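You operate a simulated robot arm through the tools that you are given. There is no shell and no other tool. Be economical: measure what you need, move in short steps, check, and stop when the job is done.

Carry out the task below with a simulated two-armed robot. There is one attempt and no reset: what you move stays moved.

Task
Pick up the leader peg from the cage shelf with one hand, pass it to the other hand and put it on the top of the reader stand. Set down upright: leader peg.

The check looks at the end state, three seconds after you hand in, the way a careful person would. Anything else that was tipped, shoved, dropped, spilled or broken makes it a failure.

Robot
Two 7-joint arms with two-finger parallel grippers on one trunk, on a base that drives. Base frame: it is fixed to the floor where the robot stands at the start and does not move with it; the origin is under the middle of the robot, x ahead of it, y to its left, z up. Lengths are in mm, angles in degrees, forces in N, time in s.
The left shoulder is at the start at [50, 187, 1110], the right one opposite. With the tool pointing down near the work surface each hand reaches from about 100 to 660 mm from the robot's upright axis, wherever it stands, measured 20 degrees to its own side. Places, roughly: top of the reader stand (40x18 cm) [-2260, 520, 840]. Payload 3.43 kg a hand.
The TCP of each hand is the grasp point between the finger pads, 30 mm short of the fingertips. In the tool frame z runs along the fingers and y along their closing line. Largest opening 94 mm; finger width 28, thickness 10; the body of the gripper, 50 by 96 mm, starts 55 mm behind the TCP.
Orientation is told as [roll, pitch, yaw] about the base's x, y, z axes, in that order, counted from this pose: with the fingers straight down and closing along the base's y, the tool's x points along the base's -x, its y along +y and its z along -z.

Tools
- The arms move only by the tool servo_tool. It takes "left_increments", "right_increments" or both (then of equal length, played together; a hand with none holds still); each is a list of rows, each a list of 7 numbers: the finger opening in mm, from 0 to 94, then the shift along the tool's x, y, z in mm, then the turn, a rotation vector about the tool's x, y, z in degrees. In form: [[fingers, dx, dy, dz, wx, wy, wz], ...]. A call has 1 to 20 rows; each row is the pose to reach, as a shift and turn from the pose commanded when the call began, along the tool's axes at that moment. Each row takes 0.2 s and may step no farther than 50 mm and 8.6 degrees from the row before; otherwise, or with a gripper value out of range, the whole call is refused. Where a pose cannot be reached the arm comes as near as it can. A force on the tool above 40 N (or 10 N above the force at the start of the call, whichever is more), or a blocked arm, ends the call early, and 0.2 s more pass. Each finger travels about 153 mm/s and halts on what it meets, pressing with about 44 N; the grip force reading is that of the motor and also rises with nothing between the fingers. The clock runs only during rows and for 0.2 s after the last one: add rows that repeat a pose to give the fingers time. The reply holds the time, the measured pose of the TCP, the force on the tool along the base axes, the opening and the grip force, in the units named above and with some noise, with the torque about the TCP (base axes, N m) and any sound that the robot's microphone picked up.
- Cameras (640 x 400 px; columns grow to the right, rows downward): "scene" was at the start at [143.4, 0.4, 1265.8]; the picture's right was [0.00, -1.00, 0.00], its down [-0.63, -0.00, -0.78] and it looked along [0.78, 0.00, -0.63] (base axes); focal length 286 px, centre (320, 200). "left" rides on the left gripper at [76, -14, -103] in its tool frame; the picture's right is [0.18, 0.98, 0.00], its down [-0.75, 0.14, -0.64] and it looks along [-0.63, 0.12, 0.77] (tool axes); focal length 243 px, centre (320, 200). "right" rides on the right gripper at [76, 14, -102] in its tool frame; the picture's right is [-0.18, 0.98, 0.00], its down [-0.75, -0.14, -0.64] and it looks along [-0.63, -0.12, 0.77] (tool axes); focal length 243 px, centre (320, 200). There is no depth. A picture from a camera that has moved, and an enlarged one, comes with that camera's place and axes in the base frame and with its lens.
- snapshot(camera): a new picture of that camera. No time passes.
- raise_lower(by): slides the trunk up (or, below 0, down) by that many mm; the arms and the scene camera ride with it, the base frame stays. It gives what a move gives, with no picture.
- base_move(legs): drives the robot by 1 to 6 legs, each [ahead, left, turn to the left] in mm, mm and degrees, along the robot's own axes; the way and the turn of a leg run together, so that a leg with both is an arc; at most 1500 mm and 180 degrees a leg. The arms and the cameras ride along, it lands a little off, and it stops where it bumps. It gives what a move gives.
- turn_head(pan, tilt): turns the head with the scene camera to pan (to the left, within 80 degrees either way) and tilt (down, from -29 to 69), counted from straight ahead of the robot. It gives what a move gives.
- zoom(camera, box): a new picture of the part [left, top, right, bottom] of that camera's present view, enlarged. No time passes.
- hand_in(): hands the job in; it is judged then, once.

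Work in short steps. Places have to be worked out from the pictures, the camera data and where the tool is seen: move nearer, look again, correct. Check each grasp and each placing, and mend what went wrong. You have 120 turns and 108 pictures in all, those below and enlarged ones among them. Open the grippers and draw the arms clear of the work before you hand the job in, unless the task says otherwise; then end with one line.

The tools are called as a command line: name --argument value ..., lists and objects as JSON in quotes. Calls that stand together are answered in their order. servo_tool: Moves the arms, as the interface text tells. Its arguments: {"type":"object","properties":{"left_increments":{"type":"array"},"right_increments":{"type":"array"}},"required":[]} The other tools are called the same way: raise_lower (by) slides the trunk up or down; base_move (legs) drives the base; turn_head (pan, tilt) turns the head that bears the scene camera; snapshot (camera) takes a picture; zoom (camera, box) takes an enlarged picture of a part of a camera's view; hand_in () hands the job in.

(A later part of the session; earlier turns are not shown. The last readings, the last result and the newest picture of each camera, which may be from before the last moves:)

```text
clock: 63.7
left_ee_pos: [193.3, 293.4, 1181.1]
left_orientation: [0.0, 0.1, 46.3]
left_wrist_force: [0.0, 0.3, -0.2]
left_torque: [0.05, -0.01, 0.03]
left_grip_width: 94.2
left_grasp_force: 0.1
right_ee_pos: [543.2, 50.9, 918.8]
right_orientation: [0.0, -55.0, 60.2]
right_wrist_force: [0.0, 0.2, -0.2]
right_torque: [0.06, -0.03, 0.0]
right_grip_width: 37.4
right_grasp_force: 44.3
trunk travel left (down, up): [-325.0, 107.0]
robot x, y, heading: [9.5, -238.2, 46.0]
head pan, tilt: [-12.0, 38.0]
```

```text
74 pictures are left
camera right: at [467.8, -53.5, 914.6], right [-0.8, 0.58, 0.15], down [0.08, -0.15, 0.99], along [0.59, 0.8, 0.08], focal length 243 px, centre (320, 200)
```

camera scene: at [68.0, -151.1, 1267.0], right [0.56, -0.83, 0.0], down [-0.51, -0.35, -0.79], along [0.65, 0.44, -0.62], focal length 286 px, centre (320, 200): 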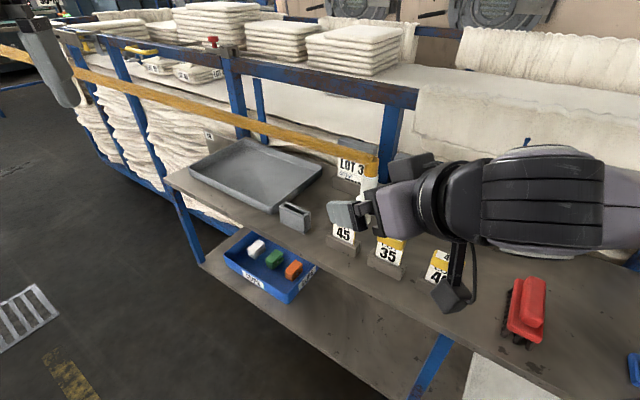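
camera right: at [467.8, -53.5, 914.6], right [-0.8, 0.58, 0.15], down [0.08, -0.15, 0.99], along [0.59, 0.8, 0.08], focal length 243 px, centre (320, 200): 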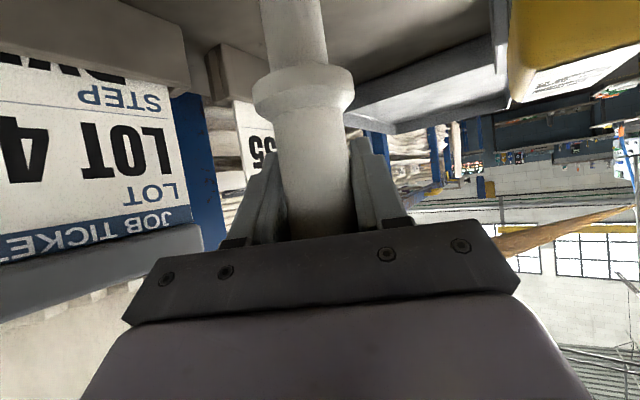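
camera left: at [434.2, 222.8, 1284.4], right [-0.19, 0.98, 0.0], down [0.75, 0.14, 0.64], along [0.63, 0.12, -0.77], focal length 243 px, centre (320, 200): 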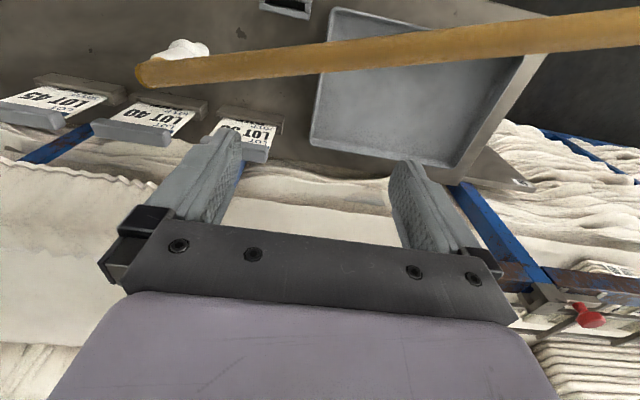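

Grip holds at 37.4 mm. I lift straight up in small steps, first 60 mm, watching the force from the cord.

servo_tool --right_increments '[[10, -8, 0, -6, 0, 0, 0], [10, -16, 0, -11, 0, 0, 0], [10, -25, 0, -17, 0, 0, 0], [10, -37, 0, -26, 0, 0, 0], [10, -49, 0, -34, 0, 0, 0], [10, -49, 0, -34, 0, 0, 0]]'

snapshot --camera "right"

snapshot --camera "scene"

```text
clock: 65.1
left_ee_pos: [193.4, 292.0, 1181.6]
left_orientation: [0.0, 0.1, 46.3]
left_wrist_force: [-0.2, 0.0, -0.1]
left_torque: [-0.02, 0.0, -0.02]
left_grip_width: 93.8
left_grasp_force: 0.0
right_ee_pos: [543.8, 50.0, 978.2]
right_orientation: [0.0, -54.9, 60.2]
right_wrist_force: [-0.8, 0.5, -0.9]
right_torque: [0.03, -0.02, -0.03]
right_grip_width: 37.2
right_grasp_force: 44.0
trunk travel left (down, up): [-325.0, 107.0]
robot x, y, heading: [16.1, -241.9, 46.1]
head pan, tilt: [-12.0, 38.0]
```

```text
73 pictures are left
camera right: at [468.2, -52.8, 974.7], right [-0.8, 0.58, 0.15], down [0.08, -0.15, 0.99], along [0.59, 0.8, 0.08], focal length 243 px, centre (320, 200)
```

right: 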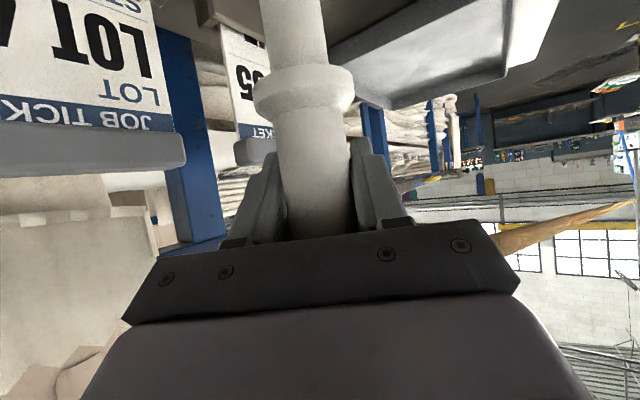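

```text
72 pictures are left
camera scene: at [123.9, -150.4, 1266.9], right [0.56, -0.83, 0.0], down [-0.51, -0.35, -0.79], along [0.65, 0.44, -0.62], focal length 286 px, centre (320, 200)
```

scene: 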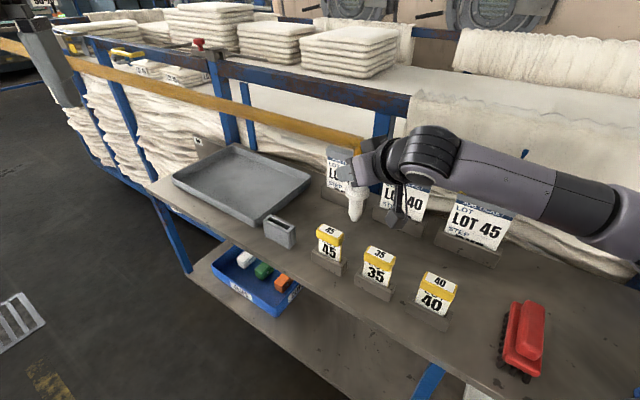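

The peg is off the shelf with no tether force. I lift another 130 mm to clear the tags and then back away.

servo_tool --right_increments '[[10, -22, 0, -15, 0, 0, 0], [10, -43, 0, -30, 0, 0, 0], [10, -64, 0, -45, 0, 0, 0], [10, -85, 0, -60, 0, 0, 0], [10, -106, 0, -75, 0, 0, 0], [10, -106, 0, -75, 0, 0, 0]]'

snapshot --camera "scene"

```text
clock: 66.5
left_ee_pos: [195.2, 292.4, 1181.8]
left_orientation: [0.0, 0.0, 46.3]
left_wrist_force: [0.4, -0.2, 0.0]
left_torque: [0.02, 0.03, -0.01]
left_grip_width: 94.1
left_grasp_force: 0.0
right_ee_pos: [543.7, 49.3, 1108.9]
right_orientation: [0.1, -54.9, 60.2]
right_wrist_force: [0.2, 0.5, -1.0]
right_torque: [0.02, 0.02, 0.0]
right_grip_width: 37.4
right_grasp_force: 43.8
trunk travel left (down, up): [-325.0, 107.0]
robot x, y, heading: [10.5, -241.2, 46.2]
head pan, tilt: [-12.0, 38.0]
```

```text
71 pictures are left
camera scene: at [123.9, -150.4, 1266.9], right [0.56, -0.83, 0.0], down [-0.51, -0.35, -0.79], along [0.65, 0.44, -0.62], focal length 286 px, centre (320, 200)
```

scene: 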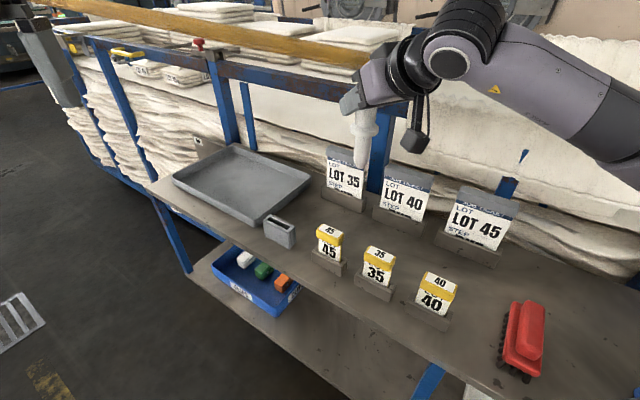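

Peg bottom is at about 980, clear of everything. I slide away in world −x, keeping the cord no longer than now, then turn left to face the cord's anchor.

base_move --legs '[[-414, 432, 0], [0, 0, 50]]'

turn_head --pan 0 --tilt 25

snapshot --camera "scene"

snapshot --camera "right"

```text
clock: 73.1
left_ee_pos: [-888.5, 239.9, 1181.4]
left_orientation: [0.0, 0.0, 96.2]
left_wrist_force: [0.0, 0.2, -0.4]
left_torque: [-0.02, -0.04, 0.0]
left_grip_width: 93.7
left_grasp_force: 0.0
right_ee_pos: [-476.6, 351.3, 1108.0]
right_orientation: [0.0, -54.8, 110.2]
right_wrist_force: [-0.5, 0.4, -1.2]
right_torque: [-0.01, 0.0, -0.03]
right_grip_width: 37.2
right_grasp_force: 44.0
trunk travel left (down, up): [-325.0, 107.0]
robot x, y, heading: [-596.5, -242.6, 96.3]
head pan, tilt: [-12.0, 38.0]
```

```text
clock: 73.9
left_ee_pos: [-888.2, 240.7, 1182.2]
left_orientation: [0.0, 0.1, 96.2]
left_wrist_force: [0.1, -0.5, 0.5]
left_torque: [0.0, -0.01, 0.03]
left_grip_width: 94.3
left_grasp_force: 0.1
right_ee_pos: [-477.7, 351.9, 1109.5]
right_orientation: [0.0, -55.0, 110.3]
right_wrist_force: [-0.2, -0.7, -0.9]
right_torque: [0.02, 0.02, 0.02]
right_grip_width: 37.2
right_grasp_force: 44.3
trunk travel left (down, up): [-325.0, 107.0]
robot x, y, heading: [-594.8, -244.7, 96.1]
head pan, tilt: [0.0, 25.0]
```

```text
70 pictures are left
camera scene: at [-613.2, -91.7, 1287.2], right [0.99, 0.11, 0.0], down [0.05, -0.42, -0.91], along [-0.1, 0.9, -0.42], focal length 286 px, centre (320, 200)
```

scene: 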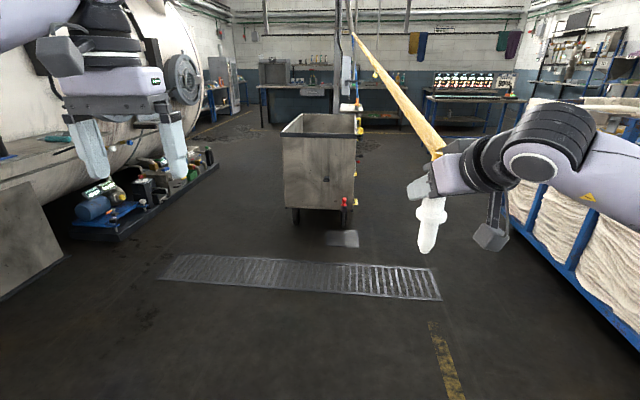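

```text
69 pictures are left
camera right: at [-446.6, 227.4, 1105.3], right [-0.96, -0.24, 0.15], down [0.16, -0.04, 0.99], along [-0.23, 0.97, 0.08], focal length 243 px, centre (320, 200)
```

right: 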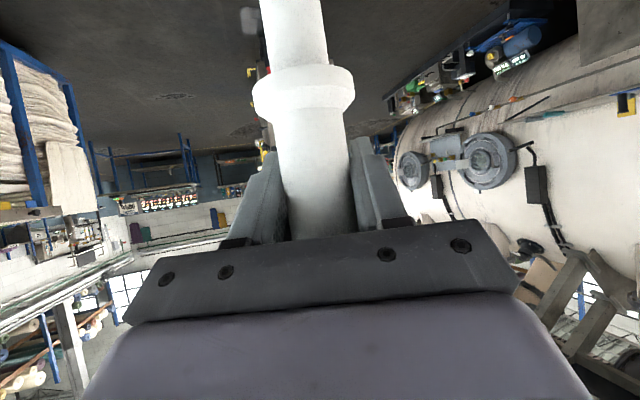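

The peg is held upright and the cord comes from straight ahead. I bring the right hand about 150 mm toward the centre for the handover.

servo_tool --right_increments '[[10, -5, 36, 7, 0, 0, 0], [10, -10, 72, 15, 0, 0, 0], [10, -15, 108, 22, 0, 0, 0], [10, -21, 145, 30, 0, 0, 0], [10, -21, 145, 30, 0, 0, 0]]'

turn_head --pan 0 --tilt 30

snapshot --camera "scene"

zoom --camera "scene" --box '[260, 120, 420, 220]'

```text
clock: 75.1
left_ee_pos: [-889.2, 239.5, 1181.6]
left_orientation: [0.0, 0.0, 96.2]
left_wrist_force: [0.1, 0.1, -0.4]
left_torque: [-0.01, -0.02, -0.03]
left_grip_width: 93.9
left_grasp_force: 0.1
right_ee_pos: [-624.8, 334.7, 1110.7]
right_orientation: [-0.1, -55.1, 110.2]
right_wrist_force: [0.5, 0.9, -1.2]
right_torque: [0.04, -0.01, -0.01]
right_grip_width: 37.2
right_grasp_force: 44.5
trunk travel left (down, up): [-325.0, 107.0]
robot x, y, heading: [-595.0, -242.0, 96.1]
head pan, tilt: [0.0, 25.0]
```

```text
clock: 75.7
left_ee_pos: [-888.0, 241.2, 1181.3]
left_orientation: [0.1, 0.0, 96.1]
left_wrist_force: [-0.3, 0.2, 1.0]
left_torque: [0.01, -0.02, 0.02]
left_grip_width: 93.9
left_grasp_force: 0.1
right_ee_pos: [-624.9, 334.1, 1111.7]
right_orientation: [0.1, -54.9, 110.2]
right_wrist_force: [-0.5, -0.4, -2.3]
right_torque: [0.01, 0.01, 0.02]
right_grip_width: 37.2
right_grasp_force: 43.7
trunk travel left (down, up): [-325.0, 107.0]
robot x, y, heading: [-593.9, -239.7, 96.2]
head pan, tilt: [0.0, 30.0]
```

```text
68 pictures are left
camera scene: at [-613.1, -93.4, 1279.3], right [0.99, 0.11, 0.0], down [0.05, -0.5, -0.87], along [-0.09, 0.86, -0.5], focal length 286 px, centre (320, 200)
```

scene: 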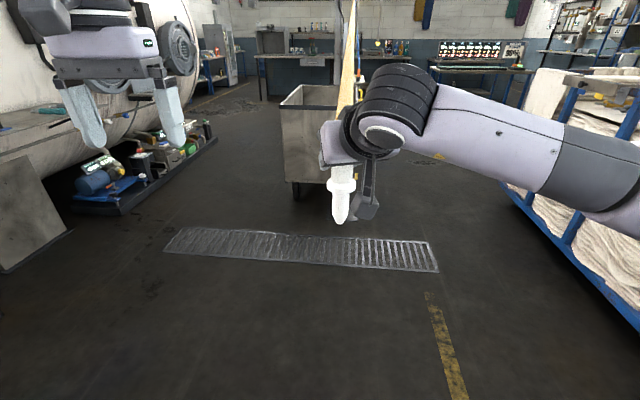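

```text
4.00 times, centred on (340, 170) of scene
camera zoom: at [-613.1, -93.4, 1279.3], right [0.99, 0.11, 0.0], down [0.05, -0.5, -0.87], along [-0.09, 0.86, -0.5], focal length 1144 px, centre (240, 320)
```

zoom: 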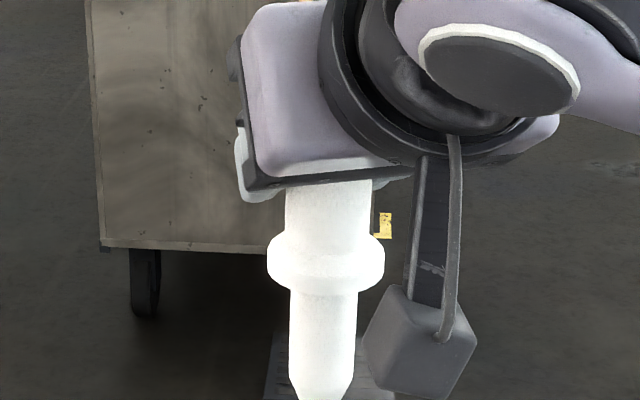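

The lower shaft of the peg is free, at z ≈ 990–1035. I turn the left hand to point forward and inward, about 10° below horizontal, so it can grip there.

servo_tool --left_increments '[[80, 0, 0, 0, 0, 0, 8], [80, 0, 0, 0, 0, 0, 16], [80, 0, 0, 0, 0, 0, 24], [80, 0, 0, 0, 0, 0, 30], [80, 0, 0, 0, 0, 0, 30]]'

servo_tool --left_increments '[[80, 0, 0, 0, 0, -8, 0], [80, 0, 0, 0, 0, -16, 0], [80, 0, 0, 0, 0, -24, 0], [80, 0, 0, 0, 0, -32, 0], [80, 0, 0, 0, 0, -40, 0], [80, 0, 0, 0, 0, -48, 0], [80, 0, 0, 0, 0, -56, 0], [80, 0, 0, 0, 0, -64, 0], [80, 0, 0, 0, 0, -72, 0], [80, 0, 0, 0, 0, -80, 0], [80, 0, 0, 0, 0, -80, 0]]'

snapshot --camera "left"

snapshot --camera "scene"

```text
clock: 76.9
left_ee_pos: [-885.0, 234.1, 1178.9]
left_orientation: [-0.1, -0.1, 66.3]
left_wrist_force: [0.1, 0.6, 0.0]
left_torque: [0.01, -0.05, -0.04]
left_grip_width: 80.0
left_grasp_force: 0.0
left hand out of reach, approached as far as the arm can: row 4, 5
right_ee_pos: [-625.2, 334.7, 1110.8]
right_orientation: [0.0, -54.9, 110.2]
right_wrist_force: [0.1, 0.2, -1.7]
right_torque: [0.02, 0.0, 0.02]
right_grip_width: 37.2
right_grasp_force: 43.8
trunk travel left (down, up): [-325.0, 107.0]
robot x, y, heading: [-595.0, -243.7, 95.8]
head pan, tilt: [0.0, 30.0]
```

```text
clock: 79.3
left_ee_pos: [-884.6, 235.1, 1177.5]
left_orientation: [-0.1, -80.1, 66.4]
left_wrist_force: [-0.6, -0.4, 0.4]
left_torque: [0.0, 0.06, -0.01]
left_grip_width: 79.9
left_grasp_force: 0.1
right_ee_pos: [-625.2, 333.7, 1110.3]
right_orientation: [0.0, -54.9, 110.3]
right_wrist_force: [0.1, -0.8, -1.0]
right_torque: [0.0, -0.02, -0.01]
right_grip_width: 37.1
right_grasp_force: 44.3
trunk travel left (down, up): [-325.0, 107.0]
robot x, y, heading: [-599.4, -243.6, 96.4]
head pan, tilt: [0.0, 30.0]
```

```text
66 pictures are left
camera left: at [-916.9, 121.7, 1120.8], right [-0.91, 0.37, -0.18], down [-0.33, -0.4, 0.85], along [0.24, 0.84, 0.49], focal length 243 px, centre (320, 200)
```

left: 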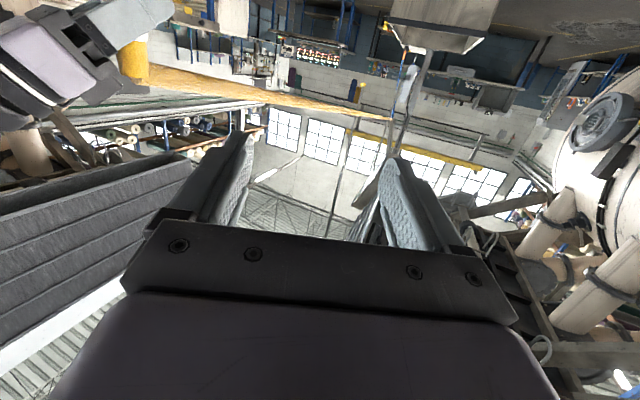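

```text
65 pictures are left
camera scene: at [-613.1, -93.4, 1279.3], right [0.99, 0.11, 0.0], down [0.05, -0.5, -0.87], along [-0.09, 0.86, -0.5], focal length 286 px, centre (320, 200)
```

scene: 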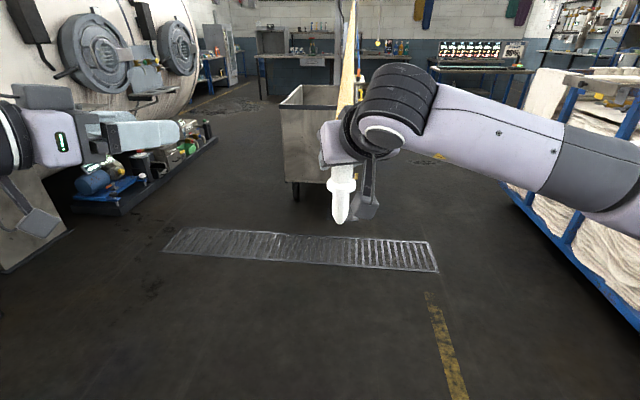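

Left hand is horizontal. I lower it to the height of the lower shaft and move it right to a pre-grasp point 110 mm short of the peg.

servo_tool --left_increments '[[80, 48, 0, 8, 0, 0, 0], [80, 96, 0, 17, 0, 0, 0], [80, 143, 0, 25, 0, 0, 0], [80, 139, -45, 44, 0, 0, 0], [80, 135, -88, 63, 0, 0, 0], [80, 131, -132, 82, 0, 0, 0], [80, 129, -170, 98, 0, 0, 0], [80, 128, -197, 111, 0, 0, 0], [80, 128, -197, 111, 0, 0, 0]]'

snapshot --camera "left"

snapshot --camera "scene"

```text
clock: 81.3
left_ee_pos: [-730.2, 234.0, 1036.6]
left_orientation: [0.7, -80.2, 65.3]
left_wrist_force: [0.4, 0.4, 0.5]
left_torque: [-0.03, 0.01, 0.01]
left_grip_width: 79.9
left_grasp_force: 0.1
left hand out of reach, approached as far as the arm can: row 7, 8, 9
right_ee_pos: [-624.4, 335.3, 1110.4]
right_orientation: [0.0, -54.9, 110.2]
right_wrist_force: [1.2, 0.4, -1.3]
right_torque: [-0.01, 0.02, -0.01]
right_grip_width: 37.4
right_grasp_force: 43.4
trunk travel left (down, up): [-325.0, 107.0]
robot x, y, heading: [-596.7, -241.4, 96.3]
head pan, tilt: [0.0, 30.0]
```

```text
64 pictures are left
camera left: at [-764.4, 122.3, 978.4], right [-0.91, 0.37, -0.18], down [-0.33, -0.4, 0.85], along [0.24, 0.84, 0.49], focal length 243 px, centre (320, 200)
```

left: 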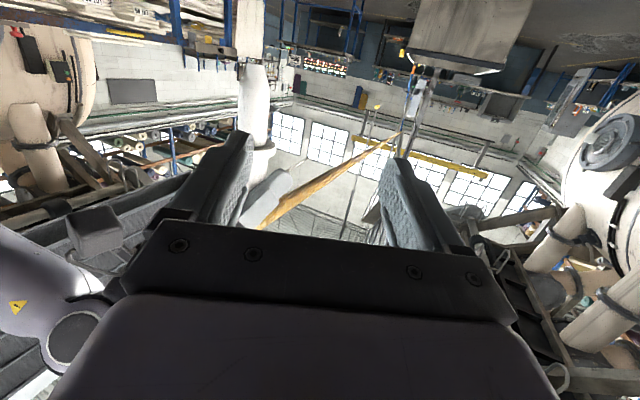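

```text
63 pictures are left
camera scene: at [-613.1, -93.4, 1279.3], right [0.99, 0.11, 0.0], down [0.05, -0.5, -0.87], along [-0.09, 0.86, -0.5], focal length 286 px, centre (320, 200)
```

scene: 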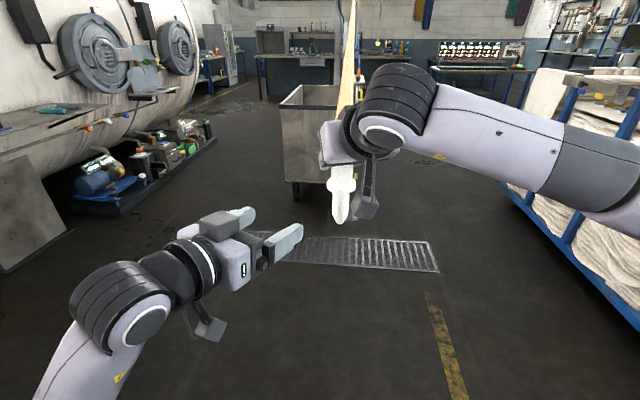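

The left arm can't fold any nearer the middle, so I bring the peg 70 mm to the left and 20 mm outward with the right hand.

servo_tool --right_increments '[[10, -7, 21, 10, 0, 0, 0], [10, -14, 42, 20, 0, 0, 0], [10, -21, 63, 30, 0, 0, 0], [10, -21, 63, 30, 0, 0, 0]]'

snapshot --camera "left"

snapshot --camera "scene"

```text
clock: 82.3
left_ee_pos: [-730.4, 234.8, 1036.6]
left_orientation: [0.8, -80.4, 65.3]
left_wrist_force: [0.2, -0.7, 0.9]
left_torque: [0.01, 0.01, -0.01]
left_grip_width: 79.9
left_grasp_force: 0.1
right_ee_pos: [-697.2, 349.1, 1108.3]
right_orientation: [0.0, -54.9, 110.3]
right_wrist_force: [0.2, 0.4, -1.8]
right_torque: [0.04, 0.0, -0.01]
right_grip_width: 37.5
right_grasp_force: 43.5
trunk travel left (down, up): [-325.0, 107.0]
robot x, y, heading: [-596.3, -240.3, 96.3]
head pan, tilt: [0.0, 30.0]
```

```text
62 pictures are left
camera left: at [-764.3, 122.4, 978.5], right [-0.91, 0.37, -0.18], down [-0.33, -0.41, 0.85], along [0.24, 0.84, 0.49], focal length 243 px, centre (320, 200)
```

left: 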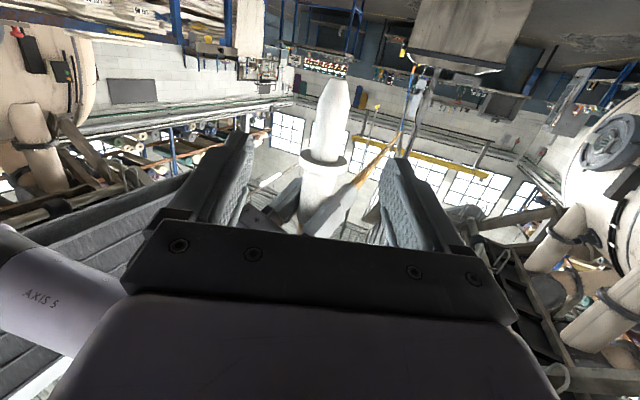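

```text
61 pictures are left
camera scene: at [-613.0, -93.4, 1279.3], right [0.99, 0.11, 0.0], down [0.05, -0.5, -0.87], along [-0.09, 0.86, -0.5], focal length 286 px, centre (320, 200)
```

scene: 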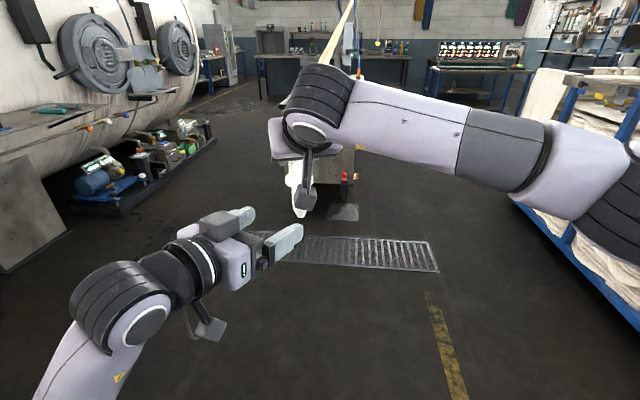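

Fitting both views: the peg axis is (-697, 349), its straight lower shaft spans z ≈1011–1051, and the tip is at ~985. I advance the left hand halfway, aligned at z 1030, then check.

servo_tool --left_increments '[[80, -6, 9, 20, 0, 0, 0], [80, -13, 17, 40, 0, 0, 0], [80, -13, 17, 65, 0, 0, 0], [80, -13, 17, 65, 0, 0, 0]]'

snapshot --camera "left"

zoom --camera "scene" --box '[200, 120, 360, 270]'

```text
clock: 83.3
left_ee_pos: [-720.7, 303.2, 1037.5]
left_orientation: [-0.3, -79.9, 66.5]
left_wrist_force: [0.8, -0.1, 0.6]
left_torque: [-0.06, 0.01, 0.01]
left_grip_width: 80.2
left_grasp_force: 0.2
right_ee_pos: [-697.5, 349.5, 1109.3]
right_orientation: [0.0, -55.0, 110.3]
right_wrist_force: [0.0, 0.7, -1.5]
right_torque: [0.01, 0.01, 0.0]
right_grip_width: 37.2
right_grasp_force: 44.0
trunk travel left (down, up): [-325.0, 107.0]
robot x, y, heading: [-598.3, -245.2, 96.3]
head pan, tilt: [0.0, 30.0]
```

```text
60 pictures are left
camera left: at [-753.7, 190.5, 979.6], right [-0.91, 0.37, -0.18], down [-0.33, -0.4, 0.85], along [0.24, 0.84, 0.49], focal length 243 px, centre (320, 200)
```

left: 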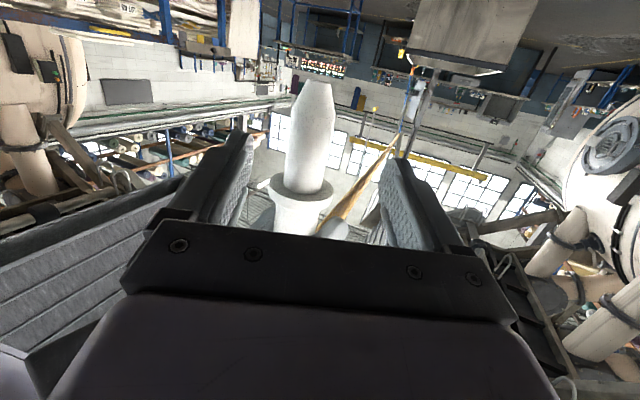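

```text
2.67 times, centred on (280, 195) of scene
camera zoom: at [-613.1, -93.4, 1279.3], right [0.99, 0.11, 0.0], down [0.05, -0.5, -0.87], along [-0.09, 0.86, -0.5], focal length 763 px, centre (427, 213)
```

zoom: 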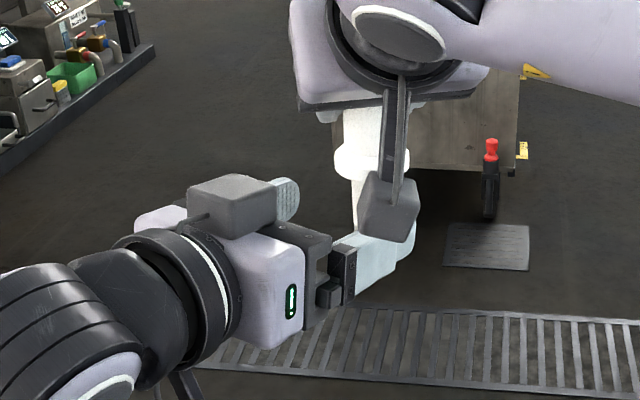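

Alignment is nearly right; straight shaft centre ≈ z 1038. I advance the last 54 mm with a small lateral correction.

servo_tool --left_increments '[[80, -4, -5, 15, 0, 0, 0], [80, -8, -8, 30, 0, 0, 0], [80, -8, -8, 45, 0, 0, 0], [80, -8, -8, 54, 0, 0, 0], [80, -8, -8, 54, 0, 0, 0]]'

snapshot --camera "left"

zoom --camera "scene" --box '[200, 120, 360, 270]'

```text
clock: 84.5
left_ee_pos: [-692.2, 350.2, 1035.7]
left_orientation: [-0.5, -80.0, 66.6]
left_wrist_force: [-0.2, -0.1, 0.0]
left_torque: [-0.03, -0.01, -0.01]
left_grip_width: 80.2
left_grasp_force: 0.1
right_ee_pos: [-697.0, 348.9, 1108.5]
right_orientation: [0.0, -54.9, 110.2]
right_wrist_force: [0.0, -0.5, -1.9]
right_torque: [0.0, -0.01, -0.01]
right_grip_width: 37.2
right_grasp_force: 43.5
trunk travel left (down, up): [-325.0, 107.0]
robot x, y, heading: [-596.1, -241.4, 96.1]
head pan, tilt: [0.0, 30.0]
```

```text
58 pictures are left
camera left: at [-724.4, 238.3, 978.9], right [-0.91, 0.37, -0.18], down [-0.33, -0.4, 0.85], along [0.24, 0.84, 0.49], focal length 243 px, centre (320, 200)
```

left: 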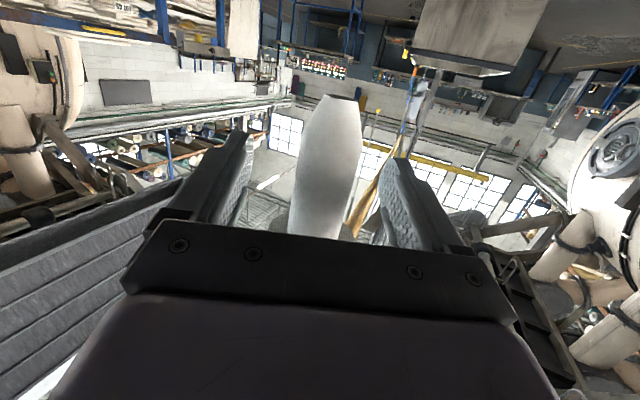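

```text
2.67 times, centred on (280, 195) of scene
camera zoom: at [-613.1, -93.4, 1279.3], right [0.99, 0.11, 0.0], down [0.05, -0.5, -0.87], along [-0.09, 0.86, -0.5], focal length 763 px, centre (427, 213)
```

zoom: 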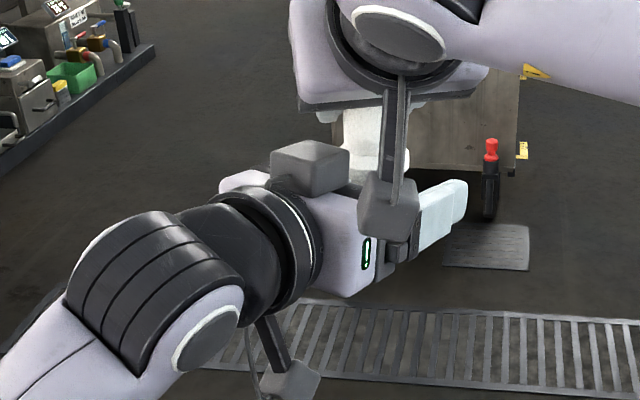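

The shaft is between the left pads. I close the left hand while the right keeps hold.

servo_tool --left_increments '[[55, 0, 0, 0, 0, 0, 0], [40, 0, 0, 0, 0, 0, 0], [30, 0, 0, 0, 0, 0, 0], [20, 0, 0, 0, 0, 0, 0], [10, 0, 0, 0, 0, 0, 0], [10, 0, 0, 0, 0, 0, 0]]'

snapshot --camera "left"

```text
clock: 85.9
left_ee_pos: [-691.4, 350.4, 1036.2]
left_orientation: [-0.2, -80.0, 66.3]
left_wrist_force: [1.2, -0.1, 0.2]
left_torque: [0.01, 0.08, 0.09]
left_grip_width: 31.6
left_grasp_force: 43.6
right_ee_pos: [-697.8, 350.2, 1108.7]
right_orientation: [0.0, -55.0, 110.2]
right_wrist_force: [-0.9, 0.1, -1.2]
right_torque: [-0.01, -0.03, -0.08]
right_grip_width: 37.4
right_grasp_force: 44.1
trunk travel left (down, up): [-325.0, 107.0]
robot x, y, heading: [-596.5, -240.8, 96.0]
head pan, tilt: [0.0, 30.0]
```

```text
56 pictures are left
camera left: at [-724.5, 238.1, 979.0], right [-0.91, 0.37, -0.18], down [-0.33, -0.4, 0.85], along [0.24, 0.84, 0.49], focal length 243 px, centre (320, 200)
```

left: 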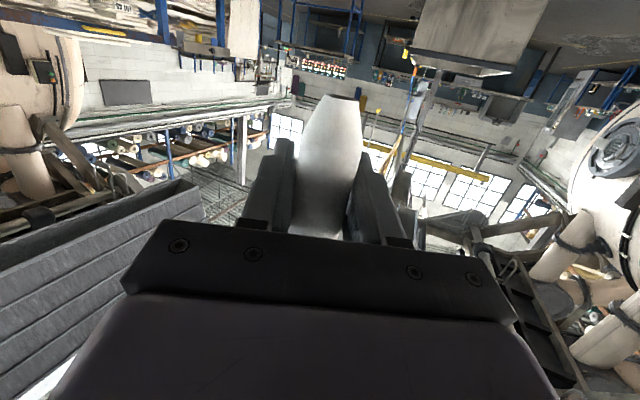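

Left grip is firm (31.6 mm, negligible side force). I open the right hand and back it out along its tool axis.

servo_tool --right_increments '[[50, 0, 0, 0, 0, 0, 0], [80, 0, 0, 0, 0, 0, 0], [80, 0, 0, 0, 0, 0, 0], [80, 0, 0, -25, 0, 0, 0], [80, 0, 0, -50, 0, 0, 0], [80, 0, 0, -80, 0, 0, 0], [80, 0, 0, -110, 0, 0, 0], [80, 0, 0, -140, 0, 0, 0], [80, 0, 0, -140, 0, 0, 0]]'

snapshot --camera "scene"

snapshot --camera "right"

```text
clock: 87.9
left_ee_pos: [-690.2, 349.4, 1035.9]
left_orientation: [-0.4, -80.0, 66.5]
left_wrist_force: [0.0, 0.0, -0.1]
left_torque: [0.02, -0.01, 0.01]
left_grip_width: 31.4
left_grasp_force: 44.1
right_ee_pos: [-658.6, 239.4, 1191.3]
right_orientation: [0.0, -55.1, 110.2]
right_wrist_force: [-0.4, 0.7, 0.3]
right_torque: [0.0, -0.01, 0.01]
right_grip_width: 80.0
right_grasp_force: 0.0
trunk travel left (down, up): [-325.0, 107.0]
robot x, y, heading: [-594.1, -242.5, 96.2]
head pan, tilt: [0.0, 30.0]
```

```text
55 pictures are left
camera scene: at [-613.1, -93.3, 1279.3], right [0.99, 0.11, 0.0], down [0.05, -0.5, -0.87], along [-0.09, 0.86, -0.5], focal length 286 px, centre (320, 200)
```

scene: 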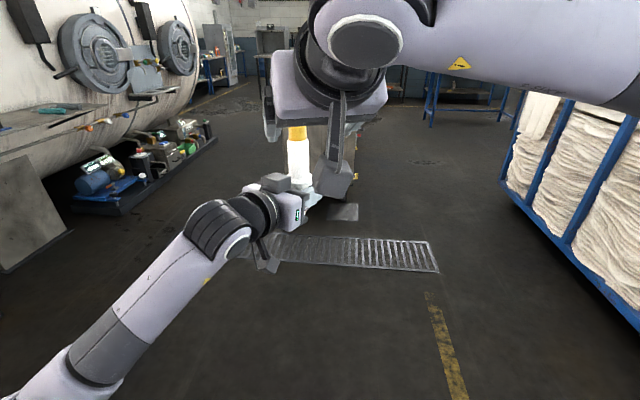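

```text
54 pictures are left
camera right: at [-628.2, 115.7, 1186.7], right [-0.96, -0.24, 0.15], down [0.16, -0.04, 0.99], along [-0.23, 0.97, 0.08], focal length 243 px, centre (320, 200)
```

right: 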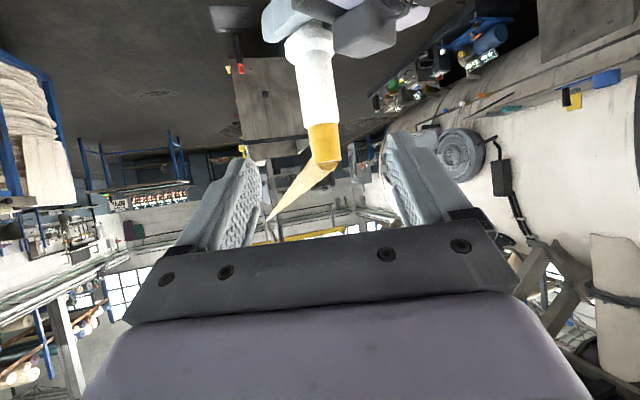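

The handover is done: the peg is upright in the left hand and the cord runs free. I move the right hand aside and point it down, out of the cord's way.

servo_tool --right_increments '[[80, 0, -45, 0, 0, 0, 0], [80, 0, -90, 0, 0, 0, 0], [80, 0, -135, 0, 0, 0, 0], [80, 0, -180, 0, 0, 0, 0], [80, 0, -220, 0, 0, 0, 0], [60, 0, -220, 0, 0, 8, 0], [60, 0, -220, 0, 0, 16, 0], [60, 0, -220, 0, 0, 24, 0], [60, 0, -220, 0, 0, 32, 0], [60, 0, -220, 0, 0, 40, 0], [60, 0, -220, 0, 0, 48, 0], [60, 0, -220, 0, 0, 55, 0], [60, 0, -220, 0, 0, 55, 0]]'

snapshot --camera "scene"

zoom --camera "scene" --box '[220, 100, 380, 250]'

```text
clock: 90.7
left_ee_pos: [-690.7, 349.7, 1036.5]
left_orientation: [-0.3, -80.0, 66.4]
left_wrist_force: [0.0, -0.4, 0.5]
left_torque: [0.03, -0.02, 0.03]
left_grip_width: 31.4
left_grasp_force: 43.7
right_ee_pos: [-451.6, 317.3, 1190.8]
right_orientation: [-0.1, 0.1, 110.3]
right_wrist_force: [-0.2, 0.5, -1.0]
right_torque: [0.02, -0.01, -0.01]
right_grip_width: 60.0
right_grasp_force: 0.0
trunk travel left (down, up): [-325.0, 107.0]
robot x, y, heading: [-593.0, -243.2, 96.4]
head pan, tilt: [0.0, 30.0]
```

```text
53 pictures are left
camera scene: at [-613.0, -93.3, 1279.3], right [0.99, 0.11, 0.0], down [0.05, -0.5, -0.87], along [-0.09, 0.86, -0.5], focal length 286 px, centre (320, 200)
```

scene: 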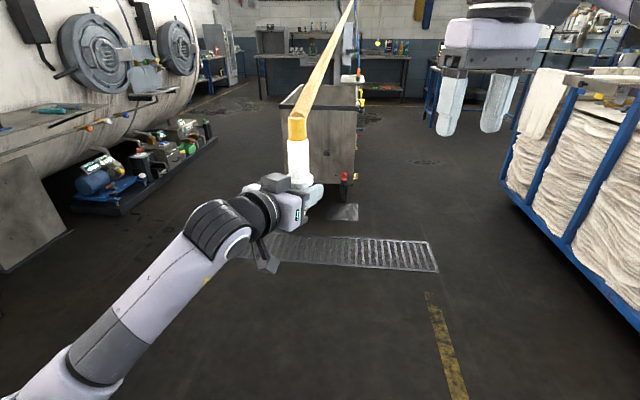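

```text
2.67 times, centred on (300, 175) of scene
camera zoom: at [-613.0, -93.3, 1279.3], right [0.99, 0.11, 0.0], down [0.05, -0.5, -0.87], along [-0.09, 0.86, -0.5], focal length 763 px, centre (373, 267)
```

zoom: 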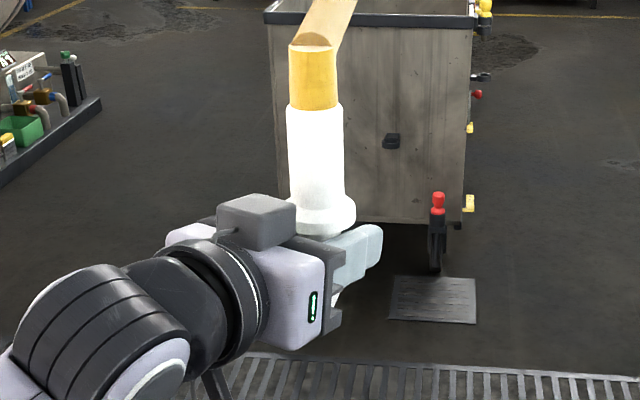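

The peg is about upright and securely held. I swing the left wrist about the vertical by 30°, so the hand points straight ahead of the robot for the placement.

servo_tool --left_increments '[[10, 0, 0, 0, -5.9, 0, -1.04], [10, 0, 0, 0, -11.8, 0, -2.08], [10, 0, 0, 0, -17.7, 0, -3.12], [10, 0, 0, 0, -23.6, 0, -4.16], [10, 0, 0, 0, -29.5, 0, -5.2], [10, 0, 0, 0, -29.5, 0, -5.2]]'

base_move --legs '[[0, 0, 69]]'

turn_head --pan 0 --tilt 22

snapshot --camera "scene"

```text
clock: 92.1
left_ee_pos: [-690.5, 350.3, 1036.4]
left_orientation: [-0.3, -80.0, 66.5]
left_wrist_force: [1.3, -0.8, -0.6]
left_torque: [0.04, -0.01, 0.0]
left_grip_width: 31.4
left_grasp_force: 44.5
left hand out of reach, approached as far as the arm can: row 1, 2, 3, 4, 5, 6
right_ee_pos: [-451.4, 318.4, 1188.4]
right_orientation: [0.0, 0.1, 110.2]
right_wrist_force: [0.2, -1.0, 0.1]
right_torque: [-0.03, -0.01, 0.0]
right_grip_width: 60.2
right_grasp_force: 0.1
trunk travel left (down, up): [-325.0, 107.0]
robot x, y, heading: [-594.7, -243.2, 96.2]
head pan, tilt: [0.0, 30.0]
```

```text
clock: 95.6
left_ee_pos: [-1183.3, -124.9, 1036.3]
left_orientation: [-0.3, -80.0, 136.3]
left_wrist_force: [-0.3, -0.2, 0.1]
left_torque: [0.03, 0.01, -0.02]
left_grip_width: 31.4
left_grasp_force: 43.7
right_ee_pos: [-1071.1, 88.4, 1189.5]
right_orientation: [0.1, 0.0, 179.9]
right_wrist_force: [0.2, -0.5, -0.3]
right_torque: [0.0, 0.0, 0.0]
right_grip_width: 60.1
right_grasp_force: 0.1
trunk travel left (down, up): [-325.0, 107.0]
robot x, y, heading: [-596.9, -242.0, 166.2]
head pan, tilt: [0.0, 30.0]
```

```text
clock: 96.2
left_ee_pos: [-1184.6, -124.4, 1036.3]
left_orientation: [-0.3, -79.9, 136.2]
left_wrist_force: [0.6, -0.1, 0.4]
left_torque: [0.0, 0.0, -0.01]
left_grip_width: 31.4
left_grasp_force: 44.3
right_ee_pos: [-1071.8, 87.7, 1188.5]
right_orientation: [0.0, 0.0, 179.9]
right_wrist_force: [-0.5, 0.0, 0.0]
right_torque: [0.03, 0.04, 0.02]
right_grip_width: 60.2
right_grasp_force: 0.1
trunk travel left (down, up): [-325.0, 107.0]
robot x, y, heading: [-597.5, -243.1, 165.8]
head pan, tilt: [0.0, 22.0]
```

```text
51 pictures are left
camera scene: at [-743.9, -204.5, 1292.1], right [0.24, 0.97, 0.0], down [0.36, -0.09, -0.93], along [-0.9, 0.23, -0.38], focal length 286 px, centre (320, 200)
```

scene: 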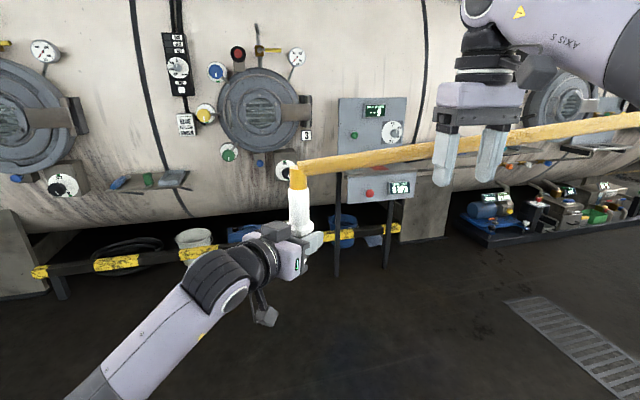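

The left wrist can't yaw there, so I keep it as is and angle the robot instead. The cord will swing toward the right hand, so I first draw the right hand back 200 mm.

servo_tool --right_increments '[[60, 45, 0, 0, 0, 0, 0], [60, 90, 0, 0, 0, 0, 0], [60, 135, 0, 0, 0, 0, 0], [60, 180, 0, 0, 0, 0, 0], [60, 200, 0, 0, 0, 0, 0], [60, 200, 0, 0, 0, 0, 0]]'

base_move --legs '[[700, -350, 0]]'

turn_head --pan 5 --tilt 25

snapshot --camera "scene"

```text
clock: 97.7
left_ee_pos: [-1184.2, -125.1, 1036.2]
left_orientation: [-0.4, -80.0, 136.3]
left_wrist_force: [-0.9, 0.0, -0.2]
left_torque: [0.0, 0.0, 0.0]
left_grip_width: 31.6
left_grasp_force: 44.2
right_ee_pos: [-869.9, 87.9, 1188.7]
right_orientation: [-0.1, 0.2, 180.0]
right_wrist_force: [0.3, 0.1, -1.0]
right_torque: [-0.03, 0.01, 0.0]
right_grip_width: 60.0
right_grasp_force: 0.1
trunk travel left (down, up): [-325.0, 107.0]
robot x, y, heading: [-599.4, -242.8, 165.7]
head pan, tilt: [0.0, 22.0]
```

```text
clock: 101.8
left_ee_pos: [-1765.9, 381.7, 1035.6]
left_orientation: [-0.3, -79.9, 136.3]
left_wrist_force: [-0.6, 0.4, -0.5]
left_torque: [0.02, -0.01, 0.03]
left_grip_width: 31.6
left_grasp_force: 43.9
right_ee_pos: [-1452.9, 596.4, 1188.0]
right_orientation: [0.0, 0.0, -180.0]
right_wrist_force: [-0.7, -0.4, 0.8]
right_torque: [-0.02, -0.01, -0.03]
right_grip_width: 59.9
right_grasp_force: 0.0
trunk travel left (down, up): [-325.0, 107.0]
robot x, y, heading: [-1179.1, 265.4, 165.9]
head pan, tilt: [0.0, 22.0]
```

```text
clock: 102.5
left_ee_pos: [-1767.1, 382.3, 1036.6]
left_orientation: [-0.4, -80.0, 136.5]
left_wrist_force: [-0.2, 0.4, 0.6]
left_torque: [-0.02, 0.0, 0.05]
left_grip_width: 31.4
left_grasp_force: 44.6
right_ee_pos: [-1453.2, 595.9, 1188.2]
right_orientation: [0.0, 0.0, -180.1]
right_wrist_force: [-0.4, 0.2, 0.2]
right_torque: [0.03, 0.05, -0.01]
right_grip_width: 60.3
right_grasp_force: 0.0
trunk travel left (down, up): [-325.0, 107.0]
robot x, y, heading: [-1178.7, 268.1, 166.1]
head pan, tilt: [5.0, 25.0]
```

```text
50 pictures are left
camera scene: at [-1327.1, 295.9, 1287.3], right [0.16, 0.99, 0.0], down [0.42, -0.07, -0.91], along [-0.9, 0.14, -0.42], focal length 286 px, centre (320, 200)
```

scene: 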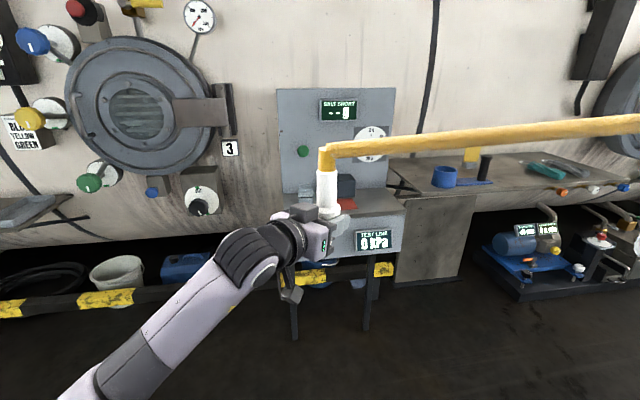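

I zoom in on the stand top to find a free spot.

zoom --camera "scene" --box '[260, 150, 420, 250]'

```text
4.00 times, centred on (340, 200) of scene
camera zoom: at [-1327.1, 295.9, 1287.3], right [0.16, 0.99, 0.0], down [0.42, -0.07, -0.91], along [-0.9, 0.14, -0.42], focal length 1144 px, centre (240, 200)
```

zoom: 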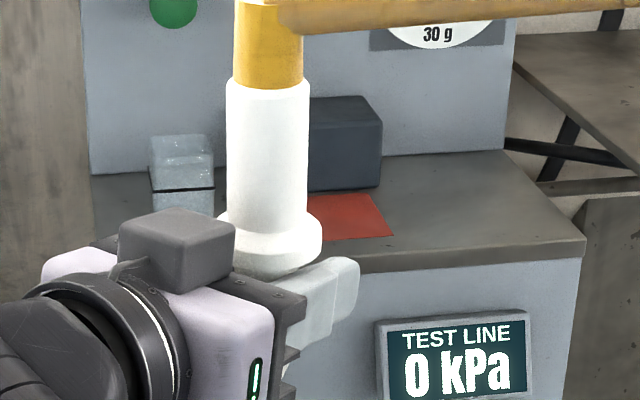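

The right part of the top is free (x −2350…−2160, y 590…720); I target about (-2215, 645). I turn to heading 184° and drive to a standoff 120 mm short.

base_move --legs '[[0, 0, 18], [289, -470, 0]]'

turn_head --pan 0 --tilt 30

snapshot --camera "scene"

snapshot --camera "left"

```text
clock: 108.1
left_ee_pos: [-2088.6, 647.9, 1036.1]
left_orientation: [-0.3, -79.9, 153.8]
left_wrist_force: [0.2, -0.7, -0.7]
left_torque: [-0.03, -0.02, -0.01]
left_grip_width: 31.6
left_grasp_force: 44.1
right_ee_pos: [-1854.8, 944.9, 1187.9]
right_orientation: [0.0, 0.0, -162.5]
right_wrist_force: [0.5, -0.3, -0.2]
right_torque: [-0.02, 0.01, 0.03]
right_grip_width: 60.1
right_grasp_force: 0.0
trunk travel left (down, up): [-325.0, 107.0]
robot x, y, heading: [-1493.5, 712.7, -176.4]
head pan, tilt: [5.0, 25.0]
```

```text
clock: 108.8
left_ee_pos: [-2089.8, 646.4, 1035.0]
left_orientation: [-0.4, -79.9, 154.0]
left_wrist_force: [-1.2, -0.5, 0.7]
left_torque: [-0.02, 0.02, 0.0]
left_grip_width: 31.4
left_grasp_force: 44.2
right_ee_pos: [-1854.5, 945.9, 1188.5]
right_orientation: [0.0, -0.1, -162.4]
right_wrist_force: [-0.2, 0.4, -1.0]
right_torque: [0.01, 0.02, 0.01]
right_grip_width: 59.7
right_grasp_force: 0.0
trunk travel left (down, up): [-325.0, 107.0]
robot x, y, heading: [-1490.3, 712.9, -176.5]
head pan, tilt: [0.0, 30.0]
```

```text
48 pictures are left
camera scene: at [-1643.1, 705.2, 1279.3], right [-0.06, 1.0, 0.0], down [0.5, 0.03, -0.87], along [-0.86, -0.05, -0.5], focal length 286 px, centre (320, 200)
```

scene: 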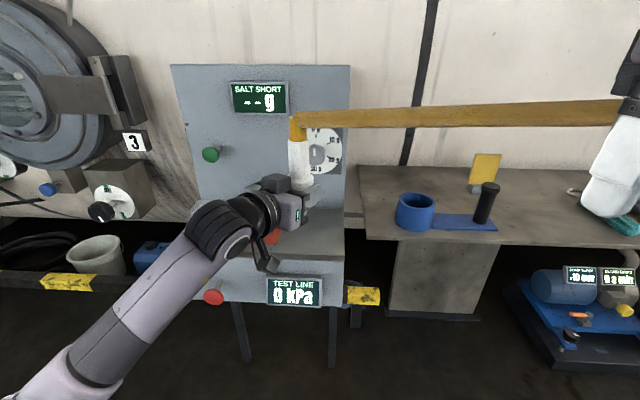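

```text
47 pictures are left
camera left: at [-1980.8, 607.2, 978.7], right [-0.41, -0.89, -0.18], down [0.38, -0.35, 0.85], along [-0.83, 0.28, 0.49], focal length 243 px, centre (320, 200)
```

left: 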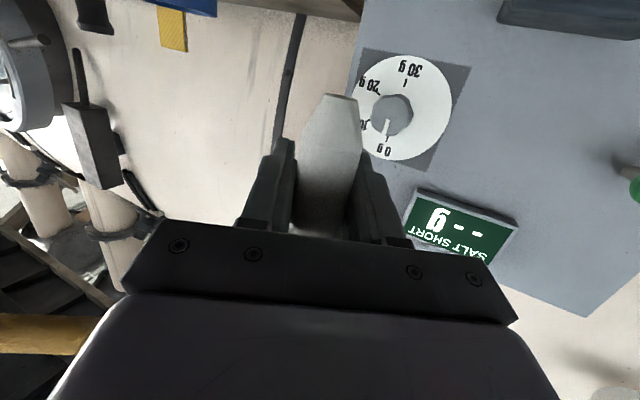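

The stand's front-right corner is near (-2150, 728), so (-2210, 640) is a good spot. I pull the right hand further back from the cord, then drive forward 118 mm.

servo_tool --right_increments '[[60, 33, 20, 0, 0, 0, 0], [60, 66, 40, 0, 0, 0, 0], [60, 100, 60, 0, 0, 0, 0], [60, 100, 60, 0, 0, 0, 0]]'

base_move --legs '[[118, 0, 0]]'

turn_head --pan 8 --tilt 35

snapshot --camera "scene"

snapshot --camera "right"

```text
clock: 109.8
left_ee_pos: [-2088.7, 647.5, 1036.1]
left_orientation: [-0.3, -80.1, 153.8]
left_wrist_force: [0.0, -0.2, -0.5]
left_torque: [0.0, -0.01, -0.03]
left_grip_width: 31.4
left_grasp_force: 44.2
right_ee_pos: [-1740.7, 917.1, 1188.2]
right_orientation: [-0.1, 0.1, -162.5]
right_wrist_force: [0.1, -0.1, -0.1]
right_torque: [0.01, -0.01, -0.01]
right_grip_width: 59.9
right_grasp_force: 0.1
trunk travel left (down, up): [-325.0, 107.0]
robot x, y, heading: [-1491.8, 713.0, -176.5]
head pan, tilt: [0.0, 30.0]
```

```text
clock: 111.0
left_ee_pos: [-2207.6, 639.7, 1036.0]
left_orientation: [-0.4, -79.9, 153.8]
left_wrist_force: [0.0, -0.8, -1.1]
left_torque: [-0.01, 0.02, -0.02]
left_grip_width: 31.5
left_grasp_force: 44.4
right_ee_pos: [-1858.7, 910.7, 1187.9]
right_orientation: [-0.1, 0.2, -162.5]
right_wrist_force: [-0.6, -0.5, 0.3]
right_torque: [0.03, -0.04, 0.01]
right_grip_width: 60.2
right_grasp_force: 0.0
trunk travel left (down, up): [-325.0, 107.0]
robot x, y, heading: [-1607.2, 706.3, -176.7]
head pan, tilt: [0.0, 30.0]
```

```text
clock: 111.7
left_ee_pos: [-2206.0, 641.8, 1035.1]
left_orientation: [-0.5, -79.9, 153.8]
left_wrist_force: [0.7, 0.2, -2.1]
left_torque: [0.0, -0.04, 0.04]
left_grip_width: 31.7
left_grasp_force: 43.7
right_ee_pos: [-1857.7, 910.5, 1189.0]
right_orientation: [0.0, 0.0, -162.5]
right_wrist_force: [-0.3, 0.3, 0.3]
right_torque: [-0.01, 0.02, -0.02]
right_grip_width: 59.9
right_grasp_force: 0.1
trunk travel left (down, up): [-325.0, 107.0]
robot x, y, heading: [-1608.6, 702.0, -176.7]
head pan, tilt: [8.0, 35.0]
```

```text
46 pictures are left
camera scene: at [-1756.4, 686.4, 1271.5], right [-0.2, 0.98, 0.0], down [0.56, 0.11, -0.82], along [-0.8, -0.16, -0.57], focal length 286 px, centre (320, 200)
```

scene: 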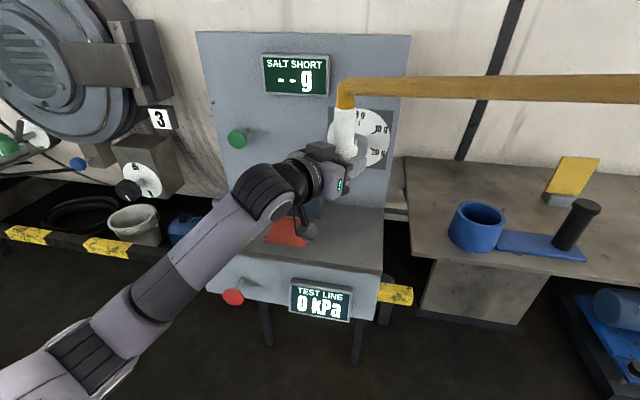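

```text
45 pictures are left
camera right: at [-1781.1, 920.1, 1290.5], right [0.12, -0.99, 0.0], down [-0.76, -0.09, 0.64], along [-0.64, -0.08, -0.77], focal length 243 px, centre (320, 200)
```

right: 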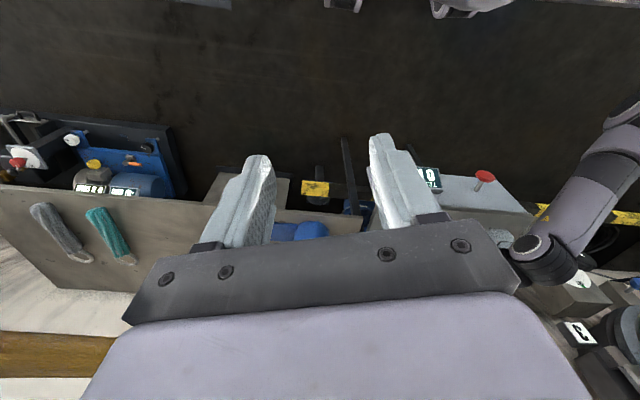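

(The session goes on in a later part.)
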